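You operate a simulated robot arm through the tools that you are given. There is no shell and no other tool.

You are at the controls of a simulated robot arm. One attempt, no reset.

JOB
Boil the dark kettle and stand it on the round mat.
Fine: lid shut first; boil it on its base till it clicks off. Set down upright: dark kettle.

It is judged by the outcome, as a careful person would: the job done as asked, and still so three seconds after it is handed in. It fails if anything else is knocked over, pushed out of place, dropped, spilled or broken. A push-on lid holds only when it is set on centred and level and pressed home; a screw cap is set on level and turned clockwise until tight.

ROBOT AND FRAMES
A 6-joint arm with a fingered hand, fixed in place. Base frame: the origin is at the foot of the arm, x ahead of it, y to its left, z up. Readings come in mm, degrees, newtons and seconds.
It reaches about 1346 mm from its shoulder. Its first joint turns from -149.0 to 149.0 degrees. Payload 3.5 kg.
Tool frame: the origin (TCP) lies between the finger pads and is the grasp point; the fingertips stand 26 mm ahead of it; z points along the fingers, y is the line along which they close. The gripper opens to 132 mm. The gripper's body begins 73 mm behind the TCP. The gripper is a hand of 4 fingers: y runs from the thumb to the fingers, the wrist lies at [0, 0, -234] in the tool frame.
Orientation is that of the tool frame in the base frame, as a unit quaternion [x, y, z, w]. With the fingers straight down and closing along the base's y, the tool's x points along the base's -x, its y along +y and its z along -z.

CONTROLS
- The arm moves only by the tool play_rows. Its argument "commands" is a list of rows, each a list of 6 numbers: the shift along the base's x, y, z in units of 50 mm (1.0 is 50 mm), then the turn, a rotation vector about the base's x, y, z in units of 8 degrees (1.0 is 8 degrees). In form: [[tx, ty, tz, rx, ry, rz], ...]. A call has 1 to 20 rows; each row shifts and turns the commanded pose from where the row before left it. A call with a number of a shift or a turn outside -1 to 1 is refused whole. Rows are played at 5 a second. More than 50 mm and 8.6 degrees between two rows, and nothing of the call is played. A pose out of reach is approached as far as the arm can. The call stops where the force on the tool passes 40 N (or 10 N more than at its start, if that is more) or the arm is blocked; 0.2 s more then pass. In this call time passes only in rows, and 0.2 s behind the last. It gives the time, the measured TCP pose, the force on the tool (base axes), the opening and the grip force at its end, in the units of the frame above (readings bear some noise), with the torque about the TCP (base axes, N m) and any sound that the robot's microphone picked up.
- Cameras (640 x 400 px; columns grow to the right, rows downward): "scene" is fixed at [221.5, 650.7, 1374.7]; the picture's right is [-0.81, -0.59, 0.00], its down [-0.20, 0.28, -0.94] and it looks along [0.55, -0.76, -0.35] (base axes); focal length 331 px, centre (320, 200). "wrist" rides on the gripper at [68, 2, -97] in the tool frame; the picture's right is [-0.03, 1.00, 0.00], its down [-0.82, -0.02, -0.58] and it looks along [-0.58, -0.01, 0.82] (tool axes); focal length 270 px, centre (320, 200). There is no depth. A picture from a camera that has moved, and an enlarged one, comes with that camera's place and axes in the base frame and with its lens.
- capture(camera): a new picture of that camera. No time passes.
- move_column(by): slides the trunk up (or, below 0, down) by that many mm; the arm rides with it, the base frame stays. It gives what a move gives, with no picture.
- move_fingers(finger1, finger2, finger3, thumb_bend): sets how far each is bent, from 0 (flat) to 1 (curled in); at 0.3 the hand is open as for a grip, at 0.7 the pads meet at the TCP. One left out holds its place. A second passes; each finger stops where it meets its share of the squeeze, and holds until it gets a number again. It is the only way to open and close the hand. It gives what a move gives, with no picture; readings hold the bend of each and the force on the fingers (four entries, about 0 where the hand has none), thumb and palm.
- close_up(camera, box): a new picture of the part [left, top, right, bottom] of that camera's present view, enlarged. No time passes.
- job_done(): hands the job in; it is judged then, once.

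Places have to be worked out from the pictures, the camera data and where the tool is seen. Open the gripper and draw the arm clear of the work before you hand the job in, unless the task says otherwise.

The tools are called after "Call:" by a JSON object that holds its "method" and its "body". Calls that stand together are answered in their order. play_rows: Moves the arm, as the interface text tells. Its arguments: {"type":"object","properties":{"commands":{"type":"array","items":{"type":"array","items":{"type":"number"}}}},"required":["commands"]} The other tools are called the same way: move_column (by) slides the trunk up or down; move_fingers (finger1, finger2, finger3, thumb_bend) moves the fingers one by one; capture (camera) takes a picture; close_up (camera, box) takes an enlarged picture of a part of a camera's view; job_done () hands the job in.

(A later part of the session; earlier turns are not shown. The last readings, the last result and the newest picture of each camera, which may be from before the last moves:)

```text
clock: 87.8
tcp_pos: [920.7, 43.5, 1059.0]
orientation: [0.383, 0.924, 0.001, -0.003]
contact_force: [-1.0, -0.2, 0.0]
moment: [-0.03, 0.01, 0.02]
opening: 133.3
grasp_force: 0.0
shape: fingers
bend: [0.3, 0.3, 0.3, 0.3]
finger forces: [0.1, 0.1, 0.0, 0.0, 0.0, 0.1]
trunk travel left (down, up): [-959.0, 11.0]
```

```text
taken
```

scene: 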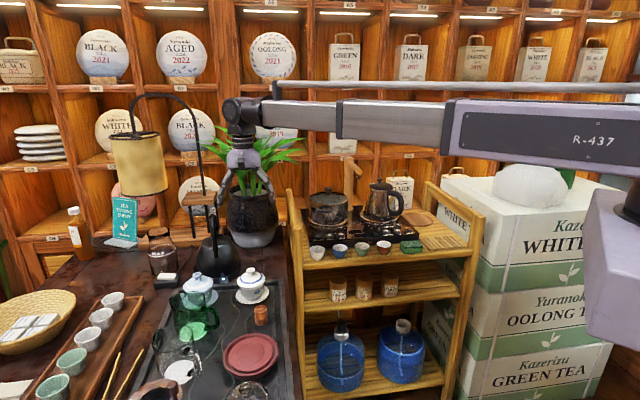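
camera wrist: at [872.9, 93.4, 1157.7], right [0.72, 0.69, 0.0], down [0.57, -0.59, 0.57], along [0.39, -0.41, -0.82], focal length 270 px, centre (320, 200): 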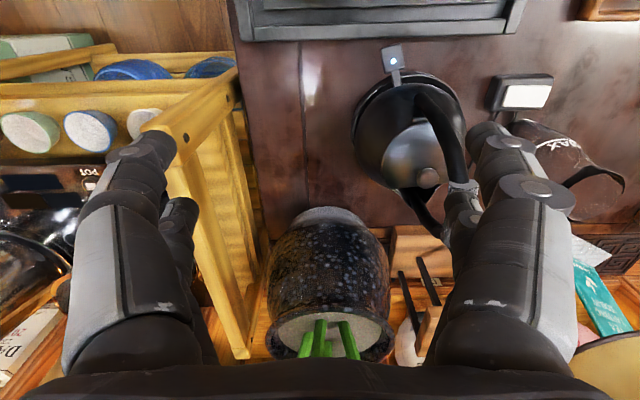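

The vector step slightly exceeded 50 mm; I repeat with 45 mm steps.

Call:
{"method": "play_rows", "body": {"commands": [[-0.475, -0.78, 0, 0, 0, 0], [-0.475, -0.78, 0, 0, 0, 0], [-0.475, -0.78, 0, 0, 0, 0], [-0.475, -0.78, 0, 0, 0, 0], [-0.475, -0.78, 0, 0, 0, 0], [-0.475, -0.78, 0, 0, 0, 0], [-0.475, -0.78, 0, 0, 0, 0], [-0.475, -0.78, 0, 0, 0, 0], [-0.475, -0.78, 0, 0, 0, 0], [-0.475, -0.78, 0, 0, 0, 0], [-0.475, -0.78, 0, 0, 0, 0], [-0.475, -0.78, 0, 0, 0, 0], [-0.475, -0.78, 0, 0, 0, 0], [-0.475, -0.78, 0, 0, 0, 0], [-0.475, -0.78, 0, 0, 0, 0], [-0.475, -0.78, 0, 0, 0, 0]]}}

Call:
{"method": "capture", "body": {"camera": "wrist"}}

Call:
{"method": "capture", "body": {"camera": "scene"}}

```text
clock: 91.2
tcp_pos: [540.3, -579.2, 1060.4]
orientation: [0.381, 0.924, 0.003, -0.003]
contact_force: [-0.4, -0.6, 0.2]
moment: [-0.01, 0.05, -0.01]
opening: 133.3
grasp_force: 0.1
shape: fingers
bend: [0.3, 0.3, 0.3, 0.3]
finger forces: [0.1, 0.1, 0.0, 0.0, 0.0, 0.0]
trunk travel left (down, up): [-959.0, 11.0]
```

```text
taken
camera wrist: at [491.3, -530.7, 1157.6], right [0.72, 0.69, 0.0], down [0.57, -0.59, 0.57], along [0.39, -0.41, -0.82], focal length 270 px, centre (320, 200)
```

wrist: 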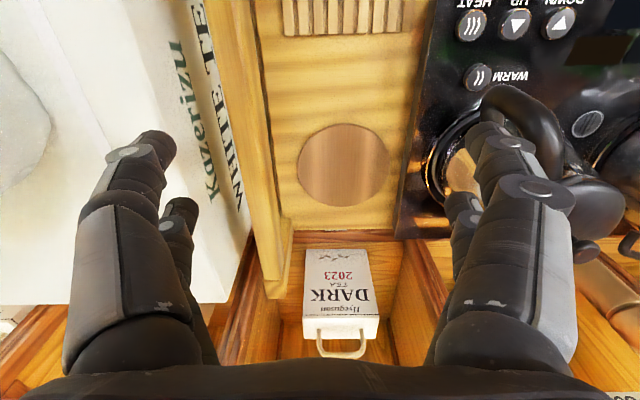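

```text
taken
```

scene: 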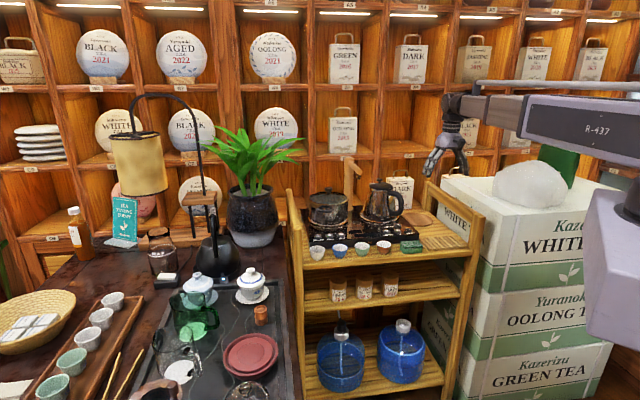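

The mat is clearly visible on the cart between the right rail and the stove. I shift sideways for a second view to fix the mat's position and height.

Call:
{"method": "close_up", "body": {"camera": "wrist", "box": [160, 60, 460, 260]}}

Call:
{"method": "play_rows", "body": {"commands": [[0.35, 0.34, 0, 0, 0, 0], [0.35, 0.34, 0, 0, 0, 0], [0.35, 0.34, 0, 0, 0, 0], [0.35, 0.34, 0, 0, 0, 0], [0, 0, 0, 0, 0, 0], [0, 0, 0, 0, 0, 0], [0, 0, 0, 0, 0, 0]]}}

Call:
{"method": "capture", "body": {"camera": "wrist"}}

Call:
{"method": "close_up", "body": {"camera": "scene", "box": [210, 215, 280, 285]}}

```text
2.00 times, centred on (310, 160) of wrist
camera zoom: at [491.3, -530.7, 1157.6], right [0.72, 0.69, 0.0], down [0.57, -0.59, 0.57], along [0.39, -0.41, -0.82], focal length 541 px, centre (340, 280)
```

zoom: 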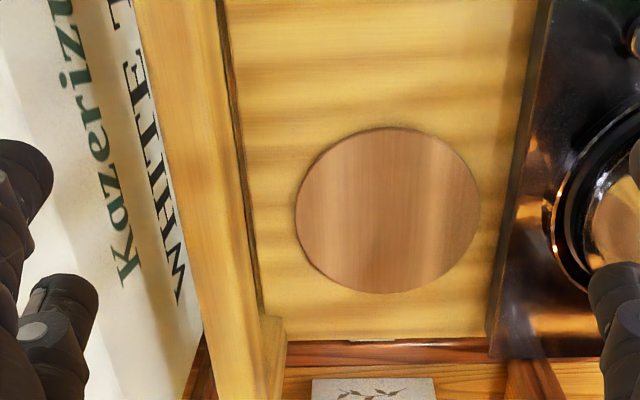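

```text
clock: 92.8
tcp_pos: [609.4, -513.1, 1059.2]
orientation: [0.382, 0.924, 0.001, -0.003]
contact_force: [0.4, -1.4, -0.4]
moment: [-0.04, 0.01, -0.01]
opening: 133.1
grasp_force: 0.1
shape: fingers
bend: [0.3, 0.3, 0.3, 0.3]
finger forces: [0.1, 0.0, 0.0, 0.0, 0.1, 0.0]
trunk travel left (down, up): [-959.0, 11.0]
```

```text
taken
camera wrist: at [562.7, -463.2, 1157.7], right [0.72, 0.69, 0.0], down [0.57, -0.59, 0.57], along [0.39, -0.41, -0.82], focal length 270 px, centre (320, 200)
```

wrist: 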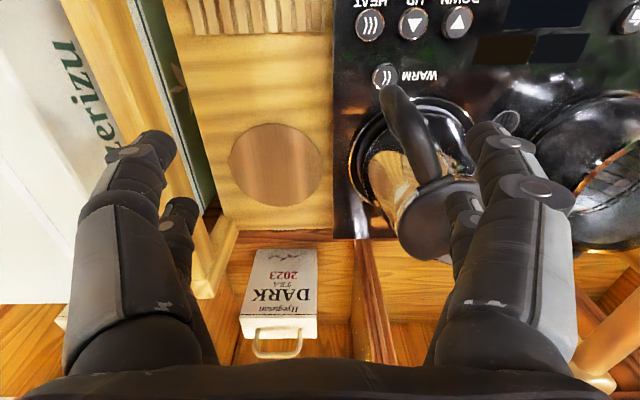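

```text
5.71 times, centred on (245, 250) of scene
camera zoom: at [221.5, 650.7, 1374.7], right [-0.81, -0.59, 0.0], down [-0.2, 0.28, -0.94], along [0.55, -0.76, -0.35], focal length 1890 px, centre (749, -86)
```

zoom: 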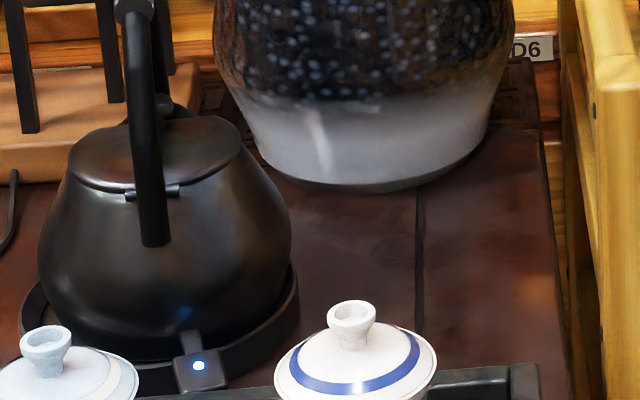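

By both views the mat centre is ≈ (640,-640), surface z ≈ 804. The scene shows the blue light still on. I return toward the kettle, pausing where I can measure the cart's corner post and the gaiwan that bound my carrying route.

Call:
{"method": "play_rows", "body": {"commands": [[0.325, 0.851, 0, 0, 0, 0], [0.325, 0.851, 0, 0, 0, 0], [0.325, 0.851, 0, 0, 0, 0], [0.325, 0.851, 0, 0, 0, 0], [0.325, 0.851, 0, 0, 0, 0], [0.325, 0.851, 0, 0, 0, 0], [0.325, 0.851, 0, 0, 0, 0], [0.325, 0.851, 0, 0, 0, 0], [0.325, 0.851, 0, 0, 0, 0], [0.325, 0.851, 0, 0, 0, 0], [0.325, 0.851, 0, 0, 0, 0], [0.325, 0.851, 0, 0, 0, 0], [0.325, 0.851, 0, 0, 0, 0]]}}

Call:
{"method": "capture", "body": {"camera": "wrist"}}

Call:
{"method": "close_up", "body": {"camera": "wrist", "box": [180, 0, 460, 220]}}

```text
clock: 95.6
tcp_pos: [823.6, 39.5, 1059.8]
orientation: [0.383, 0.924, 0.001, -0.003]
contact_force: [-0.1, 0.3, 0.5]
moment: [0.01, 0.04, -0.01]
opening: 133.1
grasp_force: 0.1
shape: fingers
bend: [0.3, 0.3, 0.3, 0.3]
finger forces: [0.0, 0.0, 0.1, 0.0, 0.0, 0.0]
trunk travel left (down, up): [-959.0, 11.0]
```

```text
taken
camera wrist: at [775.1, 89.6, 1157.6], right [0.72, 0.69, 0.0], down [0.57, -0.59, 0.57], along [0.39, -0.41, -0.82], focal length 270 px, centre (320, 200)
```

wrist: 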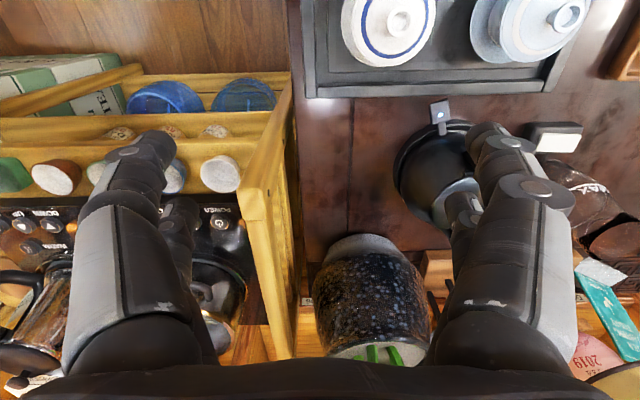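

```text
1.82 times, centred on (320, 110) of wrist
camera zoom: at [775.1, 89.6, 1157.6], right [0.72, 0.69, 0.0], down [0.57, -0.59, 0.57], along [0.39, -0.41, -0.82], focal length 491 px, centre (320, 364)
```

zoom: 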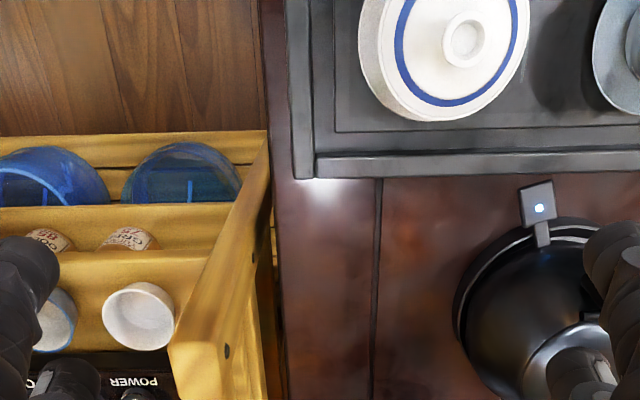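

Post corner ≈ (834,-51), gaiwan knob ≈ (828,133,876); the kettle can pass between at (825,40). The light is still on. I return above the kettle and line up with its handle while waiting for the click.

Call:
{"method": "play_rows", "body": {"commands": [[0.88, 0.15, 0, 0, 0, 0.42], [0.88, 0.15, 0, 0, 0, 0.42], [0.88, 0.15, 0, 0, 0, 0.42], [0.88, 0.15, 0, 0, 0, 0.42], [0.88, 0.15, 0, 0, 0, 0.42], [0, 0, 0, 0, 0, 0], [0, 0, 0, 0, 0, 0]]}}

Call:
{"method": "capture", "body": {"camera": "wrist"}}

Call:
{"method": "close_up", "body": {"camera": "wrist", "box": [220, 0, 420, 200]}}

```text
clock: 97.2
tcp_pos: [1041.3, 74.4, 1059.7]
orientation: [0.242, 0.97, 0.001, -0.004]
contact_force: [0.1, 0.3, -0.1]
moment: [0.0, -0.01, -0.01]
opening: 133.1
grasp_force: 0.0
shape: fingers
bend: [0.3, 0.3, 0.3, 0.3]
finger forces: [0.0, 0.0, 0.0, 0.0, 0.0, 0.0]
trunk travel left (down, up): [-959.0, 11.0]
```

```text
taken
camera wrist: at [981.3, 109.5, 1157.7], right [0.49, 0.87, 0.0], down [0.71, -0.41, 0.57], along [0.5, -0.28, -0.82], focal length 270 px, centre (320, 200)
```

wrist: 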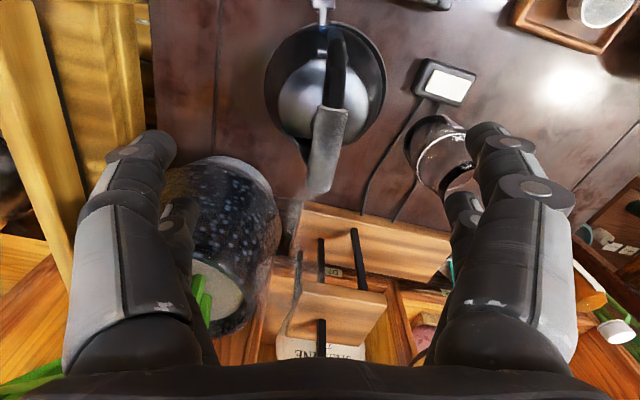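

```text
2.00 times, centred on (320, 100) of wrist
camera zoom: at [981.3, 109.5, 1157.7], right [0.49, 0.87, 0.0], down [0.71, -0.41, 0.57], along [0.5, -0.28, -0.82], focal length 541 px, centre (320, 400)
```

zoom: 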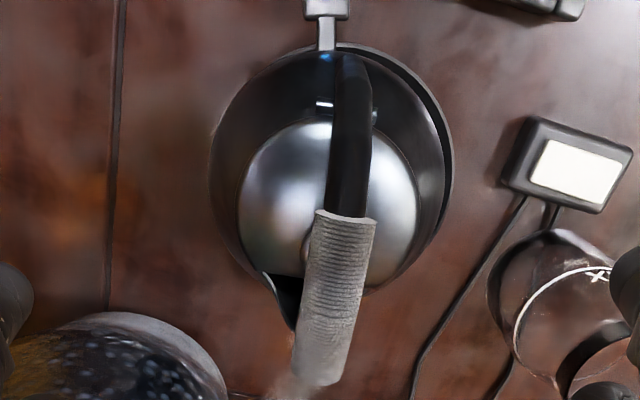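

Steam is already coming from the spout. I wait for the click, listening.

Call:
{"method": "play_rows", "body": {"commands": [[0, 0, 0, 0, 0, 0], [0, 0, 0, 0, 0, 0], [0, 0, 0, 0, 0, 0], [0, 0, 0, 0, 0, 0], [0, 0, 0, 0, 0, 0], [0, 0, 0, 0, 0, 0], [0, 0, 0, 0, 0, 0], [0, 0, 0, 0, 0, 0], [0, 0, 0, 0, 0, 0], [0, 0, 0, 0, 0, 0], [0, 0, 0, 0, 0, 0], [0, 0, 0, 0, 0, 0], [0, 0, 0, 0, 0, 0], [0, 0, 0, 0, 0, 0], [0, 0, 0, 0, 0, 0], [0, 0, 0, 0, 0, 0], [0, 0, 0, 0, 0, 0], [0, 0, 0, 0, 0, 0], [0, 0, 0, 0, 0, 0], [0, 0, 0, 0, 0, 0]]}}

Call:
{"method": "close_up", "body": {"camera": "scene", "box": [200, 195, 280, 285]}}

```text
clock: 101.4
tcp_pos: [1041.1, 74.8, 1059.7]
orientation: [0.244, 0.97, 0.001, -0.003]
contact_force: [0.1, -1.3, -0.5]
moment: [0.0, 0.02, 0.02]
opening: 133.2
grasp_force: 0.0
shape: fingers
bend: [0.3, 0.3, 0.3, 0.3]
finger forces: [0.0, 0.0, 0.0, 0.0, 0.0, 0.0]
trunk travel left (down, up): [-959.0, 11.0]
```

```text
4.44 times, centred on (240, 240) of scene
camera zoom: at [221.5, 650.7, 1374.7], right [-0.81, -0.59, 0.0], down [-0.2, 0.28, -0.94], along [0.55, -0.76, -0.35], focal length 1470 px, centre (676, 22)
```

zoom: 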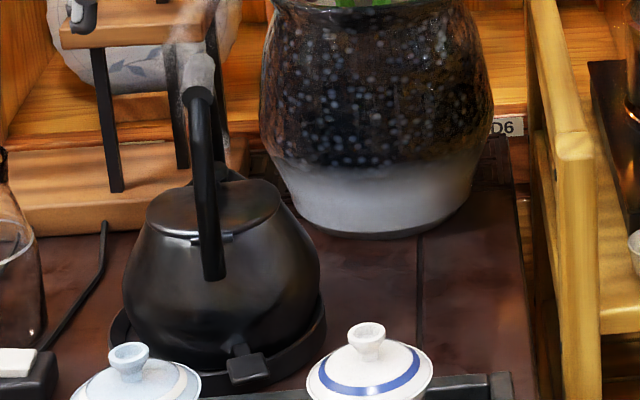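

The blue light appears off now, with steam rising. I enlarge to confirm the lever state and wait a little more.

Call:
{"method": "close_up", "body": {"camera": "scene", "box": [235, 255, 275, 287]}}

Call:
{"method": "close_up", "body": {"camera": "wrist", "box": [240, 0, 400, 200]}}

Call:
{"method": "play_rows", "body": {"commands": [[0, 0, 0, 0, 0, 0], [0, 0, 0, 0, 0, 0], [0, 0, 0, 0, 0, 0], [0, 0, 0, 0, 0, 0], [0, 0, 0, 0, 0, 0]]}}

```text
12.50 times, centred on (255, 271) of scene
camera zoom: at [221.5, 650.7, 1374.7], right [-0.81, -0.59, 0.0], down [-0.2, 0.28, -0.94], along [0.55, -0.76, -0.35], focal length 4134 px, centre (1132, -688)
```

zoom: 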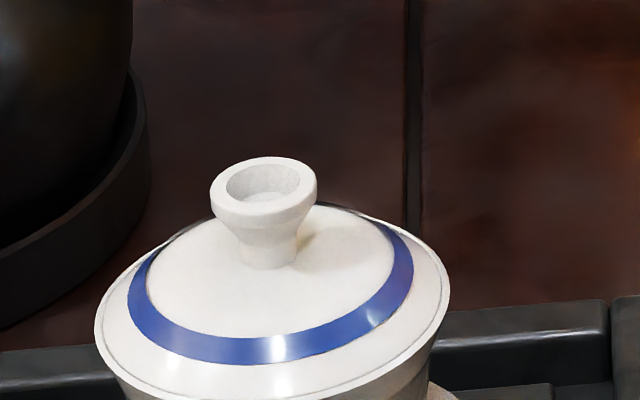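

```text
2.00 times, centred on (320, 100) of wrist
camera zoom: at [981.2, 109.5, 1157.7], right [0.49, 0.87, 0.0], down [0.71, -0.41, 0.57], along [0.5, -0.28, -0.82], focal length 541 px, centre (320, 400)
```

zoom: 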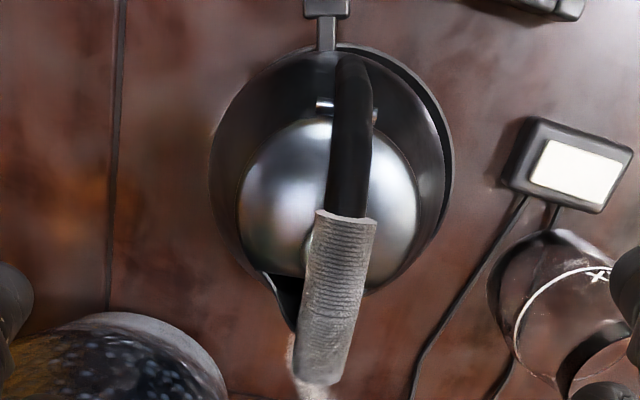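

```text
clock: 102.6
tcp_pos: [1040.6, 75.1, 1060.4]
orientation: [0.244, 0.97, 0.001, -0.003]
contact_force: [-0.9, 0.9, 0.5]
moment: [0.04, -0.02, 0.03]
opening: 133.1
grasp_force: 0.0
shape: fingers
bend: [0.3, 0.3, 0.3, 0.3]
finger forces: [0.0, 0.0, 0.1, 0.0, 0.1, 0.0]
trunk travel left (down, up): [-959.0, 11.0]
```

The light is out and the lever has popped up by itself after a good head of steam: it has boiled and switched off. Now I align with the handle, whose grip is at azimuth ≈ -38°, centre ≈ (1059,71).

Call:
{"method": "play_rows", "body": {"commands": [[0.18, -0.04, 0, 0, 0, -0.62], [0.18, -0.04, 0, 0, 0, -0.62], [0, 0, 0, 0, 0, 0]]}}

Call:
{"method": "move_fingers", "body": {"finger1": 0.45, "finger2": 0.45, "finger3": 0.45, "thumb_bend": 0.45}}

Call:
{"method": "capture", "body": {"camera": "wrist"}}

Call:
{"method": "close_up", "body": {"camera": "scene", "box": [200, 175, 290, 285]}}

```text
clock: 103.4
tcp_pos: [1058.3, 73.3, 1059.4]
orientation: [0.326, 0.945, 0.001, -0.004]
contact_force: [-0.8, 0.0, -0.1]
moment: [-0.01, 0.01, 0.03]
opening: 133.0
grasp_force: 0.1
shape: fingers
bend: [0.3, 0.3, 0.3, 0.3]
finger forces: [0.0, 0.0, 0.0, 0.0, 0.1, 0.0]
trunk travel left (down, up): [-959.0, 11.0]
```

```text
clock: 104.4
tcp_pos: [1058.8, 73.4, 1059.2]
orientation: [0.325, 0.946, 0.001, -0.003]
contact_force: [-0.2, -0.3, 0.7]
moment: [0.01, 0.0, 0.04]
opening: 83.5
grasp_force: 0.0
shape: fingers
bend: [0.45, 0.45, 0.45, 0.45]
finger forces: [0.0, 0.1, 0.0, 0.0, 0.0, 0.1]
trunk travel left (down, up): [-959.0, 11.0]
```

```text
taken
camera wrist: at [1005.3, 116.5, 1157.7], right [0.64, 0.77, 0.0], down [0.63, -0.52, 0.57], along [0.44, -0.36, -0.82], focal length 270 px, centre (320, 200)
```

wrist: 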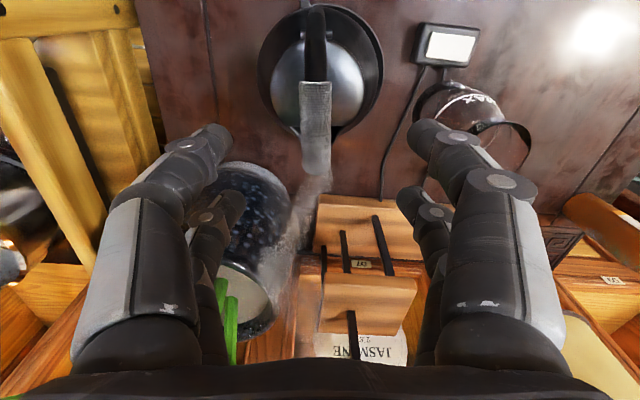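

```text
3.64 times, centred on (245, 230) of scene
camera zoom: at [221.5, 650.7, 1374.7], right [-0.81, -0.59, 0.0], down [-0.2, 0.28, -0.94], along [0.55, -0.76, -0.35], focal length 1203 px, centre (593, 91)
```

zoom: 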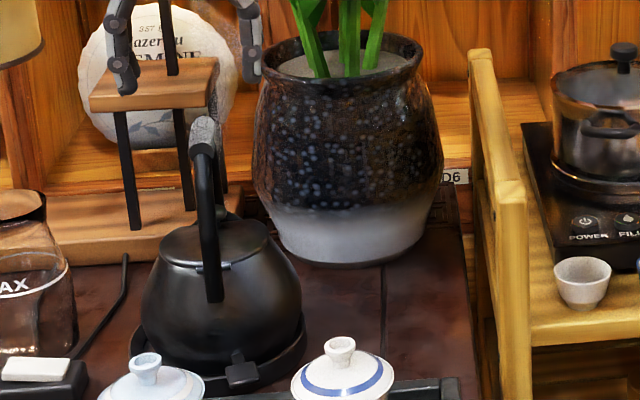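

Aligned and centred. I lower 60 mm, check, and then to grip height.

Call:
{"method": "move_column", "body": {"by": -60}}

Call:
{"method": "capture", "body": {"camera": "wrist"}}

```text
clock: 105.4
tcp_pos: [1059.1, 72.4, 1000.9]
orientation: [0.326, 0.945, 0.001, -0.004]
contact_force: [-0.1, 0.4, 0.7]
moment: [-0.02, -0.03, -0.01]
opening: 83.5
grasp_force: 0.0
shape: fingers
bend: [0.45, 0.45, 0.45, 0.45]
finger forces: [0.1, 0.0, 0.0, 0.1, 0.0, 0.0]
trunk travel left (down, up): [-899.0, 71.0]
```

```text
taken
camera wrist: at [1005.2, 116.4, 1097.8], right [0.64, 0.77, 0.0], down [0.63, -0.52, 0.57], along [0.44, -0.36, -0.82], focal length 270 px, centre (320, 200)
```

wrist: 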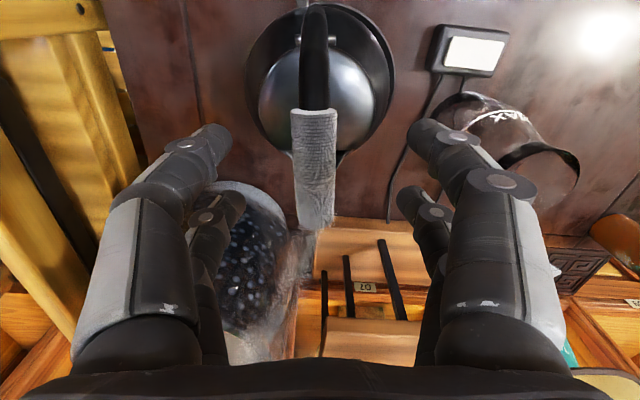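

Still aligned (3 mm to one side). I correct that and lower 31 mm to the grip, then close.

Call:
{"method": "play_rows", "body": {"commands": [[-0.036, -0.048, 0, 0, 0, 0]]}}

Call:
{"method": "move_column", "body": {"by": -31}}

Call:
{"method": "move_fingers", "body": {"finger1": 0.85, "finger2": 0.85, "finger3": 0.85, "thumb_bend": 0.85}}

Call:
{"method": "capture", "body": {"camera": "wrist"}}

```text
clock: 105.8
tcp_pos: [1056.5, 69.2, 1000.1]
orientation: [0.327, 0.945, 0.001, -0.003]
contact_force: [0.5, 0.2, 0.8]
moment: [-0.02, -0.02, 0.01]
opening: 83.6
grasp_force: 0.1
shape: fingers
bend: [0.45, 0.45, 0.45, 0.45]
finger forces: [0.0, 0.0, 0.0, 0.1, 0.0, 0.0]
trunk travel left (down, up): [-899.0, 71.0]
```

```text
clock: 106.5
tcp_pos: [1057.1, 70.2, 969.1]
orientation: [0.327, 0.945, 0.001, -0.003]
contact_force: [0.0, 0.3, 0.7]
moment: [0.02, 0.0, 0.03]
opening: 83.6
grasp_force: 0.1
shape: fingers
bend: [0.45, 0.45, 0.45, 0.45]
finger forces: [0.0, 0.0, 0.0, 0.1, 0.0, 0.0]
trunk travel left (down, up): [-868.0, 102.0]
```

```text
clock: 107.5
tcp_pos: [1057.5, 69.7, 968.2]
orientation: [0.326, 0.945, 0.001, -0.004]
contact_force: [-0.9, -0.9, -5.2]
moment: [-0.07, -0.08, 0.01]
opening: 0.0
grasp_force: 0.1
shape: fingers
bend: [0.8, 0.75, 0.75, 0.77]
finger forces: [0.0, 0.0, 0.0, 0.1, 0.0, 0.1]
trunk travel left (down, up): [-868.0, 102.0]
```

```text
taken
camera wrist: at [1003.8, 113.7, 1066.3], right [0.64, 0.77, 0.0], down [0.63, -0.52, 0.57], along [0.44, -0.36, -0.82], focal length 270 px, centre (320, 200)
```

wrist: 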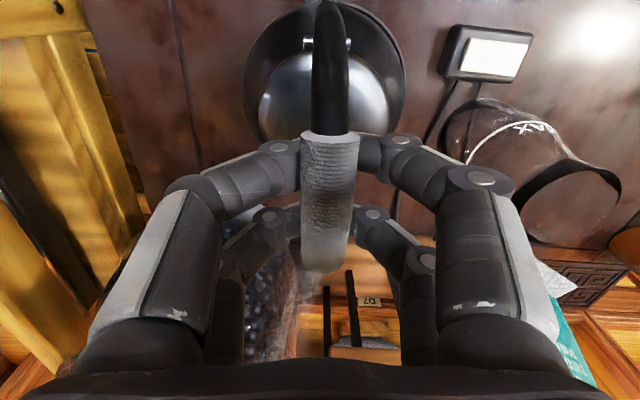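

The fingers have closed under the grip. I lift 20 mm and check the load.

Call:
{"method": "move_column", "body": {"by": 20}}

Call:
{"method": "capture", "body": {"camera": "wrist"}}

Call:
{"method": "close_up", "body": {"camera": "scene", "box": [200, 175, 290, 285]}}

```text
clock: 108.2
tcp_pos: [1058.5, 70.3, 987.1]
orientation: [0.326, 0.945, 0.0, -0.004]
contact_force: [-0.1, -0.3, -11.2]
moment: [-0.08, -0.01, 0.01]
opening: 0.2
grasp_force: 0.1
shape: fingers
bend: [0.8, 0.75, 0.75, 0.77]
finger forces: [0.1, 0.1, 0.0, 0.0, 0.0, 0.0]
trunk travel left (down, up): [-888.0, 82.0]
```

```text
taken
camera wrist: at [1004.6, 113.6, 1085.5], right [0.64, 0.77, 0.0], down [0.63, -0.52, 0.57], along [0.44, -0.36, -0.82], focal length 270 px, centre (320, 200)
```

wrist: 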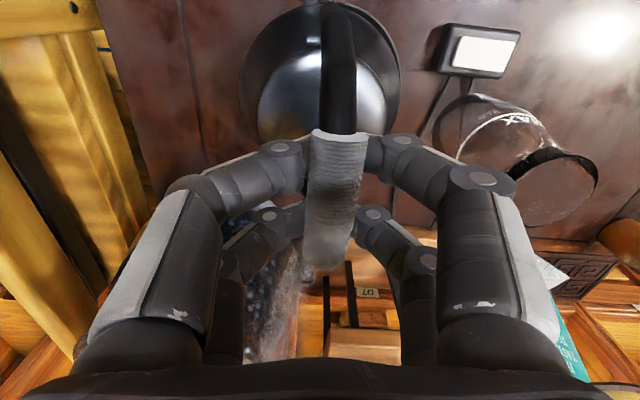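

```text
3.64 times, centred on (245, 230) of scene
camera zoom: at [221.5, 650.7, 1374.7], right [-0.81, -0.59, 0.0], down [-0.2, 0.28, -0.94], along [0.55, -0.76, -0.35], focal length 1203 px, centre (593, 91)
```

zoom: 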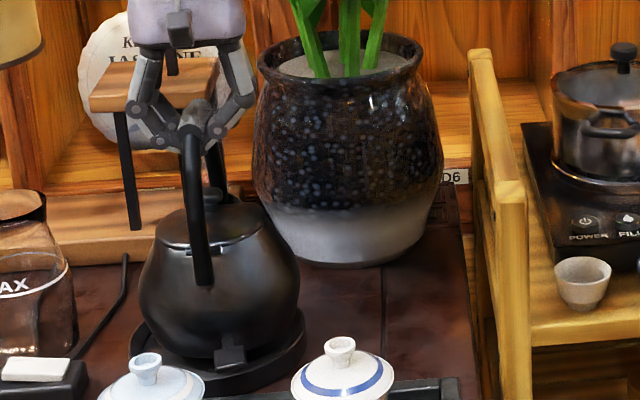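

Load is the full 11 N and the kettle hangs freely. I raise it as high as the trunk allows.

Call:
{"method": "move_column", "body": {"by": 81}}

Call:
{"method": "close_up", "body": {"camera": "wrist", "box": [200, 0, 460, 180]}}

Call:
{"method": "close_up", "body": {"camera": "scene", "box": [190, 165, 300, 285]}}

```text
clock: 109.4
tcp_pos: [1057.5, 69.9, 1068.5]
orientation: [0.327, 0.945, 0.001, -0.004]
contact_force: [-0.1, -0.4, -10.3]
moment: [-0.05, -0.03, -0.03]
opening: 0.0
grasp_force: 0.1
shape: fingers
bend: [0.8, 0.75, 0.75, 0.77]
finger forces: [0.0, 0.1, 0.0, 0.1, 0.0, 0.1]
trunk travel left (down, up): [-969.0, 1.0]
```

```text
2.22 times, centred on (330, 90) of wrist
camera zoom: at [1004.5, 113.9, 1166.6], right [0.64, 0.77, 0.0], down [0.63, -0.52, 0.57], along [0.44, -0.36, -0.82], focal length 601 px, centre (298, 444)
```

zoom: 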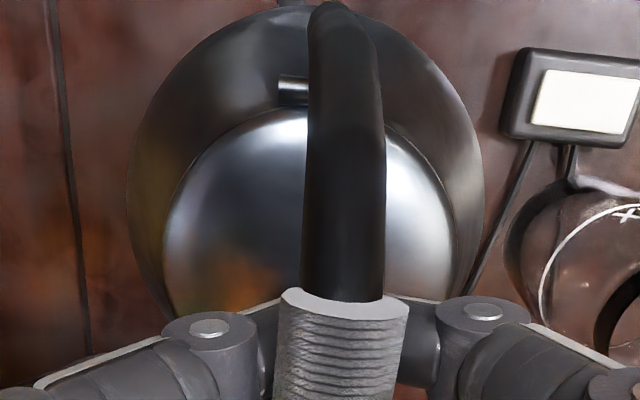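

```text
3.33 times, centred on (245, 225) of scene
camera zoom: at [221.5, 650.7, 1374.7], right [-0.81, -0.59, 0.0], down [-0.2, 0.28, -0.94], along [0.55, -0.76, -0.35], focal length 1102 px, centre (570, 117)
```

zoom: 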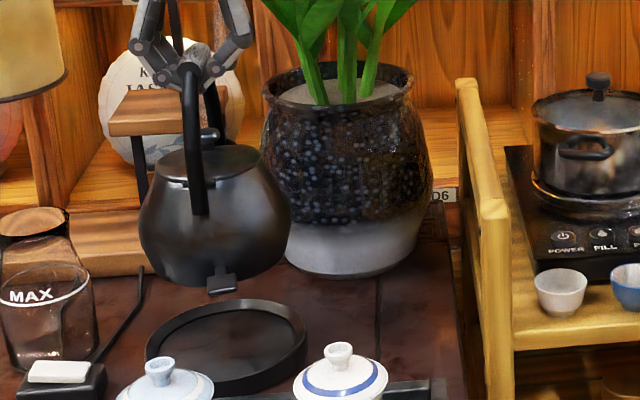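

The kettle hangs level with its bottom at ≈ 871. I carry it slowly toward the gap between gaiwan and cart post, stopping at kettle centre ≈ (890,45) to check clearances.

Call:
{"method": "play_rows", "body": {"commands": [[-0.2, -0.06, 0, 0, 0, 0], [-0.4, -0.12, 0, 0, 0, 0], [-0.4, -0.12, 0, 0, 0, 0], [-0.4, -0.12, 0, 0, 0, 0], [-0.4, -0.12, 0, 0, 0, 0], [-0.4, -0.06, 0, 0, 0, 0], [-0.4, -0.04, 0, 0, 0, 0], [-0.4, -0.02, 0, 0, 0, 0], [-0.3, 0, 0, 0, 0, 0], [0, 0, 0, 0, 0, 0], [0, 0, 0, 0, 0, 0]]}}

Call:
{"method": "capture", "body": {"camera": "wrist"}}

Call:
{"method": "close_up", "body": {"camera": "scene", "box": [210, 170, 330, 300]}}

```text
clock: 111.8
tcp_pos: [893.2, 36.5, 1069.1]
orientation: [0.326, 0.945, 0.002, -0.004]
contact_force: [0.8, 0.6, -10.7]
moment: [-0.01, -0.01, -0.04]
opening: 0.0
grasp_force: 0.0
shape: fingers
bend: [0.8, 0.75, 0.75, 0.78]
finger forces: [0.0, 0.1, 0.0, 0.0, 0.0, 0.1]
trunk travel left (down, up): [-969.0, 1.0]
```

```text
taken
camera wrist: at [839.3, 80.2, 1167.1], right [0.64, 0.77, 0.0], down [0.63, -0.52, 0.57], along [0.44, -0.36, -0.82], focal length 270 px, centre (320, 200)
```

wrist: 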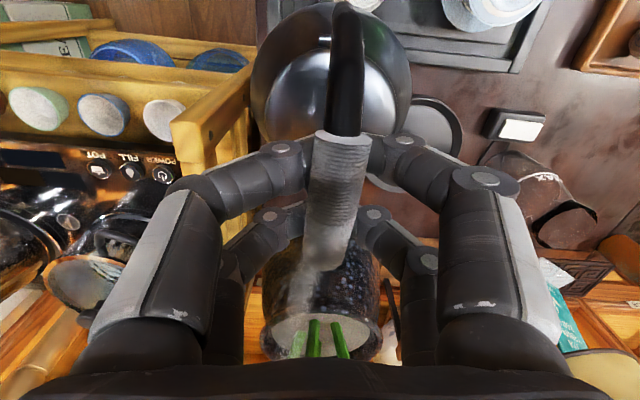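

```text
3.08 times, centred on (270, 235) of scene
camera zoom: at [221.5, 650.7, 1374.7], right [-0.81, -0.59, 0.0], down [-0.2, 0.28, -0.94], along [0.55, -0.76, -0.35], focal length 1018 px, centre (474, 92)
```

zoom: 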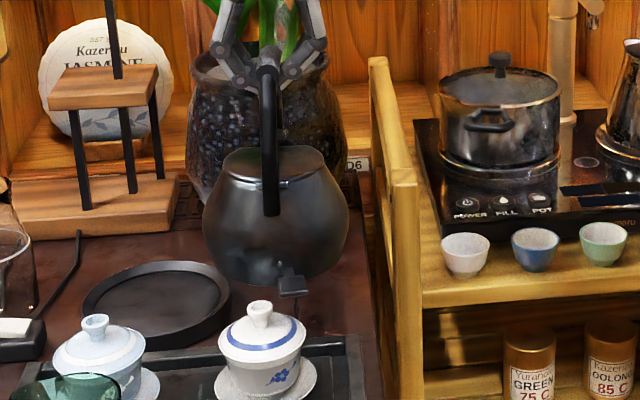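

Clearances look as computed. I carry on through the gap along y ≈ 40 (kettle centre) to x ≈ 750.

Call:
{"method": "play_rows", "body": {"commands": [[-0.25, -0.03, 0, 0, 0, 0], [-0.35, -0.03, 0, 0, 0, 0], [-0.35, -0.03, 0, 0, 0, 0], [-0.35, -0.02, 0, 0, 0, 0], [-0.35, 0, 0, 0, 0, 0], [-0.35, 0, 0, 0, 0, 0], [-0.35, 0, 0, 0, 0, 0], [-0.35, 0, 0, 0, 0, 0], [-0.2, 0, 0, 0, 0, 0], [0, 0, 0, 0, 0, 0], [0, 0, 0, 0, 0, 0]]}}

Call:
{"method": "capture", "body": {"camera": "wrist"}}

Call:
{"method": "capture", "body": {"camera": "scene"}}

```text
clock: 114.2
tcp_pos: [747.4, 31.3, 1069.6]
orientation: [0.326, 0.945, 0.001, -0.003]
contact_force: [0.4, -0.8, -10.2]
moment: [-0.1, -0.05, 0.0]
opening: 0.0
grasp_force: 0.1
shape: fingers
bend: [0.8, 0.75, 0.75, 0.78]
finger forces: [0.1, 0.0, 0.0, 0.1, 0.0, 0.0]
trunk travel left (down, up): [-969.0, 1.0]
```

```text
taken
camera wrist: at [693.9, 74.9, 1167.1], right [0.64, 0.77, 0.0], down [0.63, -0.52, 0.57], along [0.44, -0.36, -0.82], focal length 270 px, centre (320, 200)
```

wrist: 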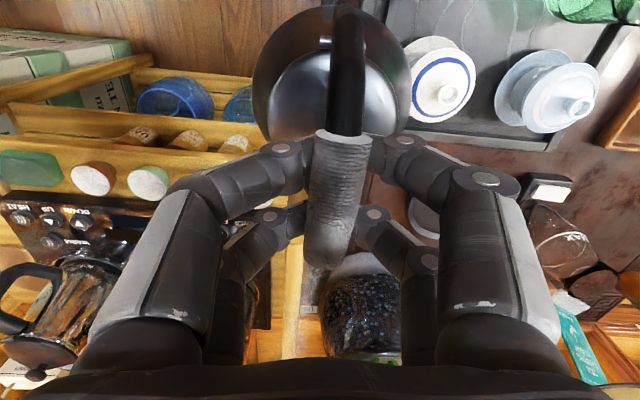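

```text
taken
```

scene: 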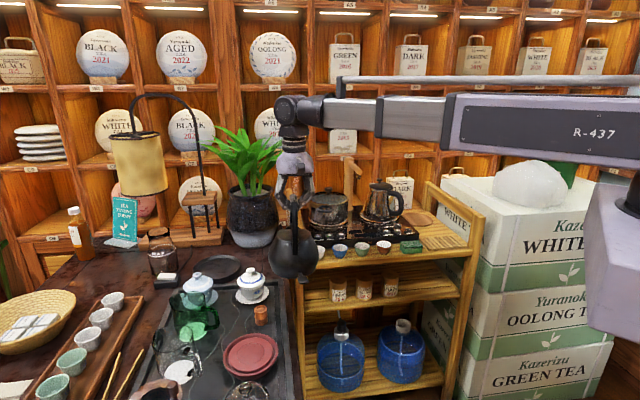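

The kettle is through the gap and nothing was touched. I go round the cart's front corner and along its front to the entry point before the mat.

Call:
{"method": "play_rows", "body": {"commands": [[-0.25, -0.15, 0, 0, 0, 0], [-0.4, -0.27, 0, 0, 0, 0], [-0.48, -0.32, 0, 0, 0, 0], [-0.33, -0.536, 0, 0, 0, 0], [-0.33, -0.536, 0, 0, 0, 0], [-0.33, -0.536, 0, 0, 0, 0], [-0.33, -0.536, 0, 0, 0, 0], [-0.33, -0.536, 0, 0, 0, 0], [-0.33, -0.536, 0, 0, 0, 0], [-0.33, -0.536, 0, 0, 0, 0], [-0.33, -0.536, 0, 0, 0, 0], [-0.33, -0.536, 0, 0, 0, 0], [-0.33, -0.536, 0, 0, 0, 0], [-0.2, -0.3, 0, 0, 0, 0], [0, 0, 0, 0, 0, 0], [0, 0, 0, 0, 0, 0]]}}

Call:
{"method": "capture", "body": {"camera": "wrist"}}

Call:
{"method": "capture", "body": {"camera": "scene"}}

```text
clock: 117.6
tcp_pos: [515.7, -289.7, 1069.1]
orientation: [0.326, 0.945, 0.001, -0.004]
contact_force: [0.7, 0.0, -10.1]
moment: [-0.02, 0.05, 0.0]
opening: 0.0
grasp_force: 0.1
shape: fingers
bend: [0.8, 0.75, 0.76, 0.78]
finger forces: [0.1, 0.1, 0.1, 0.1, 0.0, 0.1]
trunk travel left (down, up): [-969.0, 1.0]
```

```text
taken
camera wrist: at [462.4, -245.5, 1167.3], right [0.64, 0.77, 0.0], down [0.63, -0.52, 0.57], along [0.44, -0.36, -0.82], focal length 270 px, centre (320, 200)
```

wrist: 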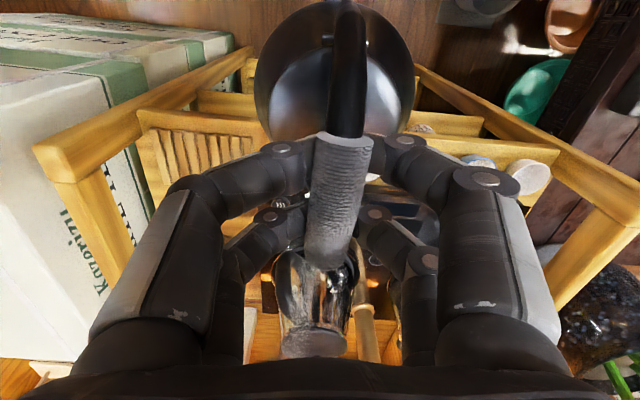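

```text
taken
```

scene: 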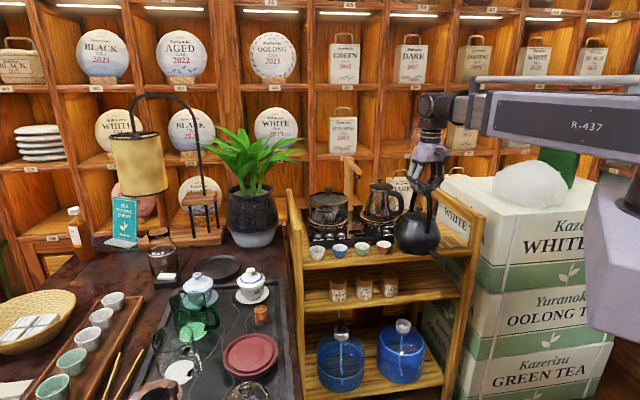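

I'm in front of the cart; right-near post top measured at ≈ (393,-522). I continue to the entry point aligned with the mat, parallel to the rails.

Call:
{"method": "play_rows", "body": {"commands": [[-0.2, -0.3, 0, 0, 0, 0], [-0.25, -0.44, 0, 0, 0, 0], [-0.25, -0.44, 0, 0, 0, 0], [-0.25, -0.44, 0, 0, 0, 0], [-0.25, -0.44, 0, 0, 0, 0], [-0.25, -0.44, 0, 0, 0, 0], [-0.2, -0.35, 0, 0, 0, 0], [-0.09, -0.15, 0, 0, 0, 0], [0, 0, 0, 0, 0, 0], [0, 0, 0, 0, 0, 0]]}}

Call:
{"method": "capture", "body": {"camera": "wrist"}}

Call:
{"method": "close_up", "body": {"camera": "scene", "box": [360, 150, 500, 270]}}

```text
clock: 119.8
tcp_pos: [427.4, -439.7, 1070.0]
orientation: [0.326, 0.945, 0.0, -0.003]
contact_force: [0.3, 0.7, -10.9]
moment: [-0.04, 0.02, 0.05]
opening: 0.1
grasp_force: 0.0
shape: fingers
bend: [0.8, 0.76, 0.76, 0.79]
finger forces: [0.0, 0.0, 0.1, 0.0, 0.1, 0.1]
trunk travel left (down, up): [-969.0, 1.0]
```

```text
taken
camera wrist: at [374.2, -395.7, 1167.4], right [0.64, 0.77, 0.0], down [0.63, -0.52, 0.57], along [0.44, -0.36, -0.82], focal length 270 px, centre (320, 200)
```

wrist: 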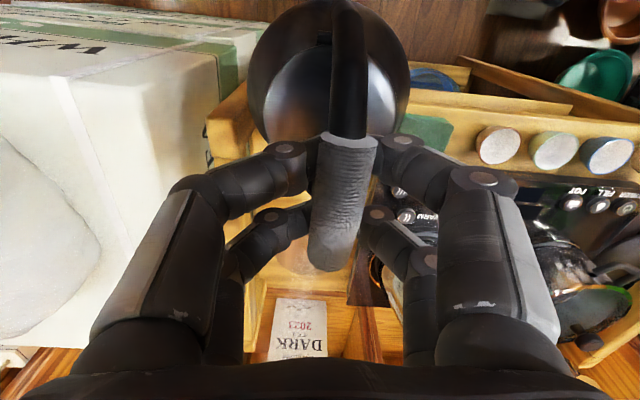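

```text
3.33 times, centred on (430, 210) of scene
camera zoom: at [221.5, 650.7, 1374.7], right [-0.81, -0.59, 0.0], down [-0.2, 0.28, -0.94], along [0.55, -0.76, -0.35], focal length 1102 px, centre (-47, 167)
```

zoom: 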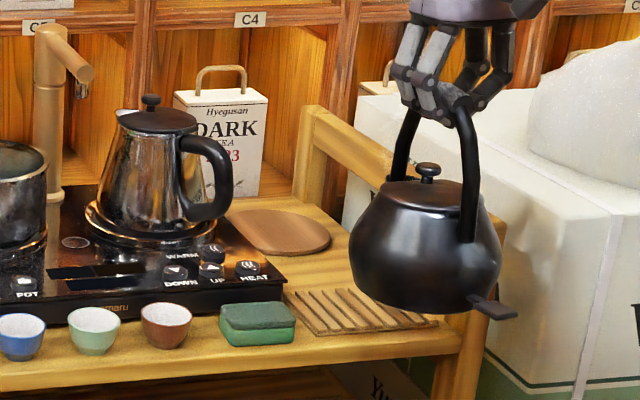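

Recomputing in the cart's frame, the kettle is ≈5 mm off the mat's centre line and the rail leaves only ~10 mm, so I shift ~10 mm toward the stove side and move in parallel to the rail, half-way first.

Call:
{"method": "play_rows", "body": {"commands": [[0.07, 0.07, 0, 0, 0, 0], [0.07, 0.07, 0, 0, 0, 0], [0, 0, 0, 0, 0, 0], [0.2, -0.2, 0, 0, 0, 0], [0.3, -0.3, 0, 0, 0, 0], [0.3, -0.3, 0, 0, 0, 0], [0.3, -0.3, 0, 0, 0, 0], [0.3, -0.3, 0, 0, 0, 0], [0.3, -0.3, 0, 0, 0, 0], [0.2, -0.2, 0, 0, 0, 0], [0.1, -0.1, 0, 0, 0, 0], [0, 0, 0, 0, 0, 0], [0, 0, 0, 0, 0, 0]]}}

Call:
{"method": "capture", "body": {"camera": "wrist"}}

Call:
{"method": "close_up", "body": {"camera": "scene", "box": [360, 150, 500, 270]}}

```text
clock: 122.6
tcp_pos: [535.9, -531.7, 1069.0]
orientation: [0.326, 0.945, 0.002, -0.003]
contact_force: [-0.2, -0.4, -10.3]
moment: [-0.14, -0.04, -0.02]
opening: 0.3
grasp_force: 0.0
shape: fingers
bend: [0.8, 0.76, 0.76, 0.79]
finger forces: [0.0, 0.0, 0.1, 0.1, 0.1, 0.0]
trunk travel left (down, up): [-969.0, 1.0]
```

```text
taken
camera wrist: at [483.1, -488.5, 1167.2], right [0.64, 0.77, 0.0], down [0.63, -0.52, 0.57], along [0.44, -0.36, -0.82], focal length 270 px, centre (320, 200)
```

wrist: 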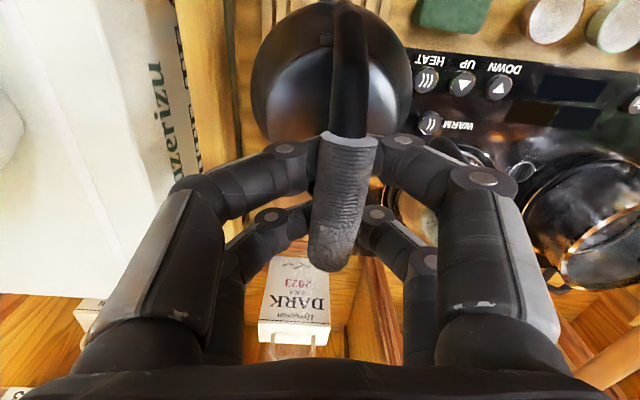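

```text
3.33 times, centred on (430, 210) of scene
camera zoom: at [221.5, 650.7, 1374.7], right [-0.81, -0.59, 0.0], down [-0.2, 0.28, -0.94], along [0.55, -0.76, -0.35], focal length 1102 px, centre (-47, 167)
```

zoom: 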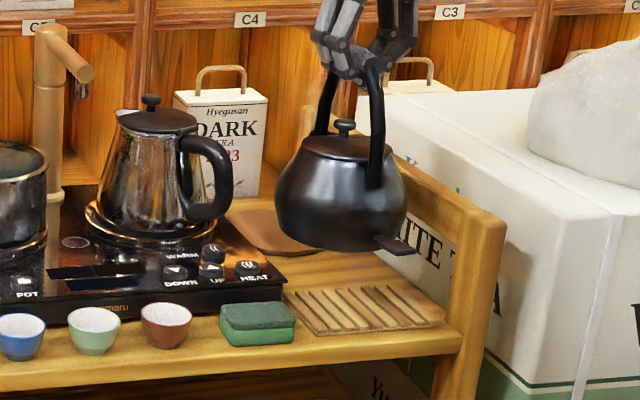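

Clear on both sides (rail left, cart kettle right). I move the remaining distance over the mat slowly, easing back to the mat's centre line.

Call:
{"method": "play_rows", "body": {"commands": [[0.1, -0.11, 0, 0, 0, 0], [0.2, -0.22, 0, 0, 0, 0], [0.22, -0.25, 0, 0, 0, 0], [0.22, -0.25, 0, 0, 0, 0], [0.22, -0.25, 0, 0, 0, 0], [0.22, -0.25, 0, 0, 0, 0], [0.22, -0.25, 0, 0, 0, 0], [0.22, -0.25, 0, 0, 0, 0], [0.22, -0.25, 0, 0, 0, 0], [0.17, -0.2, 0, 0, 0, 0], [0.08, -0.09, 0, 0, 0, 0], [0, 0, 0, 0, 0, 0], [0, 0, 0, 0, 0, 0]]}}

Call:
{"method": "capture", "body": {"camera": "wrist"}}

Call:
{"method": "close_up", "body": {"camera": "scene", "box": [360, 150, 500, 270]}}

```text
clock: 125.4
tcp_pos: [641.0, -650.4, 1068.8]
orientation: [0.326, 0.945, 0.001, -0.004]
contact_force: [0.2, 0.2, -10.7]
moment: [-0.06, 0.04, 0.01]
opening: 0.0
grasp_force: 0.0
shape: fingers
bend: [0.8, 0.76, 0.77, 0.79]
finger forces: [0.0, 0.0, 0.1, 0.1, 0.1, 0.0]
trunk travel left (down, up): [-969.0, 1.0]
```

```text
taken
camera wrist: at [587.1, -607.3, 1166.8], right [0.64, 0.77, 0.0], down [0.63, -0.52, 0.57], along [0.44, -0.36, -0.82], focal length 270 px, centre (320, 200)
```

wrist: 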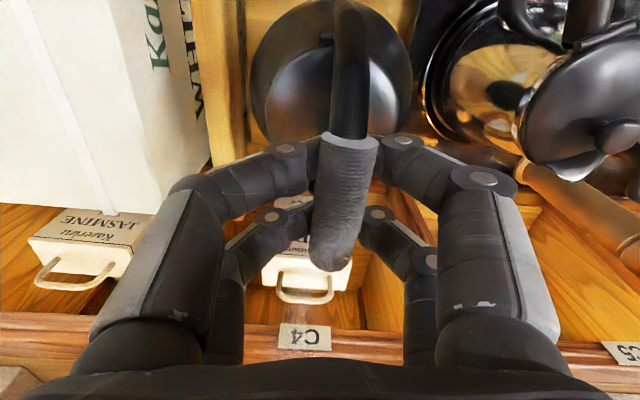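

```text
3.33 times, centred on (430, 210) of scene
camera zoom: at [221.5, 650.7, 1374.7], right [-0.81, -0.59, 0.0], down [-0.2, 0.28, -0.94], along [0.55, -0.76, -0.35], focal length 1102 px, centre (-47, 167)
```

zoom: 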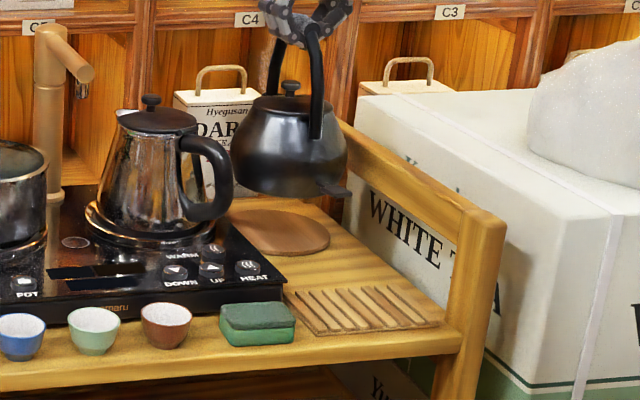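

The kettle is above the mat; relative to the mat it is ~4 mm toward the rail. I shift 7 mm to the stove side and lower 48 mm, then check.

Call:
{"method": "play_rows", "body": {"commands": [[0.05, 0.05, 0, 0, 0, 0], [0.05, 0.05, 0, 0, 0, 0], [0, 0, 0, 0, 0, 0]]}}

Call:
{"method": "move_column", "body": {"by": -48}}

Call:
{"method": "capture", "body": {"camera": "wrist"}}

Call:
{"method": "close_up", "body": {"camera": "scene", "box": [380, 160, 470, 240]}}

```text
clock: 126.2
tcp_pos: [645.4, -645.7, 1068.9]
orientation: [0.327, 0.945, 0.002, -0.004]
contact_force: [0.0, -0.2, -10.2]
moment: [-0.02, 0.07, 0.0]
opening: 0.0
grasp_force: 0.0
shape: fingers
bend: [0.8, 0.76, 0.77, 0.79]
finger forces: [0.0, 0.0, 0.0, 0.1, 0.0, 0.0]
trunk travel left (down, up): [-969.0, 1.0]
```

```text
clock: 127.1
tcp_pos: [646.1, -645.4, 1021.0]
orientation: [0.326, 0.945, 0.001, -0.002]
contact_force: [0.1, 0.6, -10.5]
moment: [-0.13, 0.0, 0.02]
opening: 0.0
grasp_force: 0.0
shape: fingers
bend: [0.8, 0.76, 0.77, 0.79]
finger forces: [0.0, 0.0, 0.0, 0.1, 0.0, 0.0]
trunk travel left (down, up): [-921.0, 49.0]
```

```text
taken
camera wrist: at [591.5, -602.1, 1119.2], right [0.64, 0.77, 0.0], down [0.63, -0.52, 0.57], along [0.44, -0.36, -0.82], focal length 270 px, centre (320, 200)
```

wrist: 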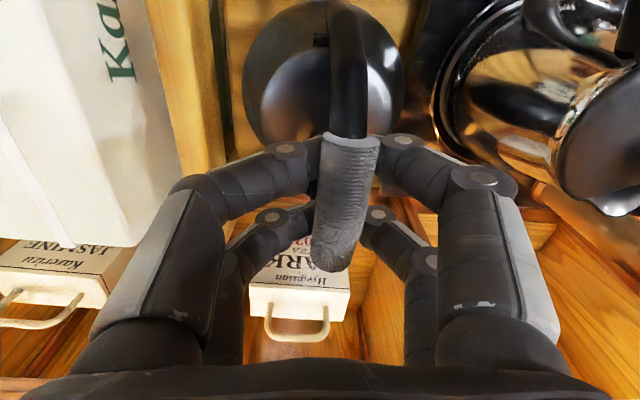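

```text
5.00 times, centred on (425, 200) of scene
camera zoom: at [221.5, 650.7, 1374.7], right [-0.81, -0.59, 0.0], down [-0.2, 0.28, -0.94], along [0.55, -0.76, -0.35], focal length 1654 px, centre (-205, 200)
```

zoom: 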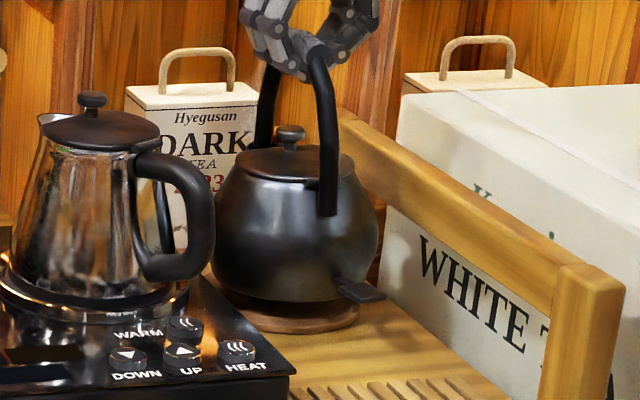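

The mat peeks out evenly, but the kettle is still ~5 mm toward the rail and slightly too far back. I shift 7 mm in +y and lower 12 mm more.

Call:
{"method": "play_rows", "body": {"commands": [[0, 0.07, 0, 0, 0, 0], [0, 0.07, 0, 0, 0, 0], [0, 0, 0, 0, 0, 0]]}}

Call:
{"method": "move_column", "body": {"by": -12}}

Call:
{"method": "close_up", "body": {"camera": "scene", "box": [390, 180, 460, 240]}}

```text
clock: 127.9
tcp_pos: [644.8, -639.5, 1021.8]
orientation: [0.326, 0.945, 0.002, -0.003]
contact_force: [-0.3, 0.0, -10.8]
moment: [-0.11, -0.03, 0.01]
opening: 0.3
grasp_force: 0.1
shape: fingers
bend: [0.8, 0.76, 0.77, 0.79]
finger forces: [0.0, 0.1, 0.0, 0.0, 0.1, 0.1]
trunk travel left (down, up): [-921.0, 49.0]
```

```text
clock: 128.5
tcp_pos: [644.7, -639.5, 1009.5]
orientation: [0.327, 0.945, 0.001, -0.004]
contact_force: [-0.1, -0.2, -10.2]
moment: [-0.04, 0.07, 0.0]
opening: 0.0
grasp_force: 0.0
shape: fingers
bend: [0.8, 0.77, 0.77, 0.79]
finger forces: [0.0, 0.0, 0.1, 0.1, 0.1, 0.0]
trunk travel left (down, up): [-909.0, 61.0]
```

```text
6.67 times, centred on (425, 210) of scene
camera zoom: at [221.5, 650.7, 1374.7], right [-0.81, -0.59, 0.0], down [-0.2, 0.28, -0.94], along [0.55, -0.76, -0.35], focal length 2205 px, centre (-380, 133)
```

zoom: 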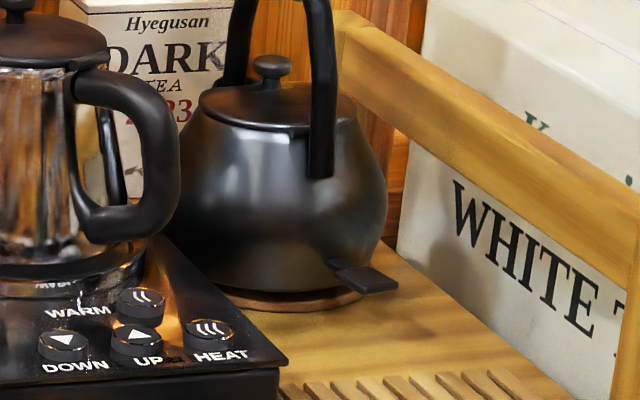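

Kettle is within ~3 mm laterally and just above the mat. I lower in small steps until the weight comes off.

Call:
{"method": "move_column", "body": {"by": -5}}

Call:
{"method": "move_column", "body": {"by": -3}}

Call:
{"method": "move_column", "body": {"by": -3}}

```text
clock: 129.0
tcp_pos: [645.4, -639.3, 1004.9]
orientation: [0.326, 0.945, 0.001, -0.004]
contact_force: [0.7, 0.1, -10.3]
moment: [-0.13, -0.01, -0.01]
opening: 0.2
grasp_force: 0.1
shape: fingers
bend: [0.8, 0.77, 0.77, 0.8]
finger forces: [0.1, 0.0, 0.0, 0.0, 0.0, 0.0]
trunk travel left (down, up): [-904.0, 66.0]
```

```text
clock: 129.6
tcp_pos: [646.9, -639.7, 1002.1]
orientation: [0.327, 0.945, 0.001, -0.003]
contact_force: [-1.0, -0.2, -5.1]
moment: [-0.09, 0.01, 0.05]
opening: 0.1
grasp_force: 0.1
shape: fingers
bend: [0.8, 0.77, 0.78, 0.8]
finger forces: [0.0, 0.1, 0.0, 0.0, 0.0, 0.0]
trunk travel left (down, up): [-901.0, 69.0]
```

```text
clock: 130.1
tcp_pos: [644.6, -638.8, 998.9]
orientation: [0.326, 0.945, 0.001, -0.002]
contact_force: [-1.8, -0.8, -2.3]
moment: [-0.01, 0.04, 0.01]
opening: 0.2
grasp_force: 0.0
shape: fingers
bend: [0.8, 0.78, 0.79, 0.8]
finger forces: [0.0, 0.1, 0.2, 0.1, 0.1, 0.1]
trunk travel left (down, up): [-898.0, 72.0]
```

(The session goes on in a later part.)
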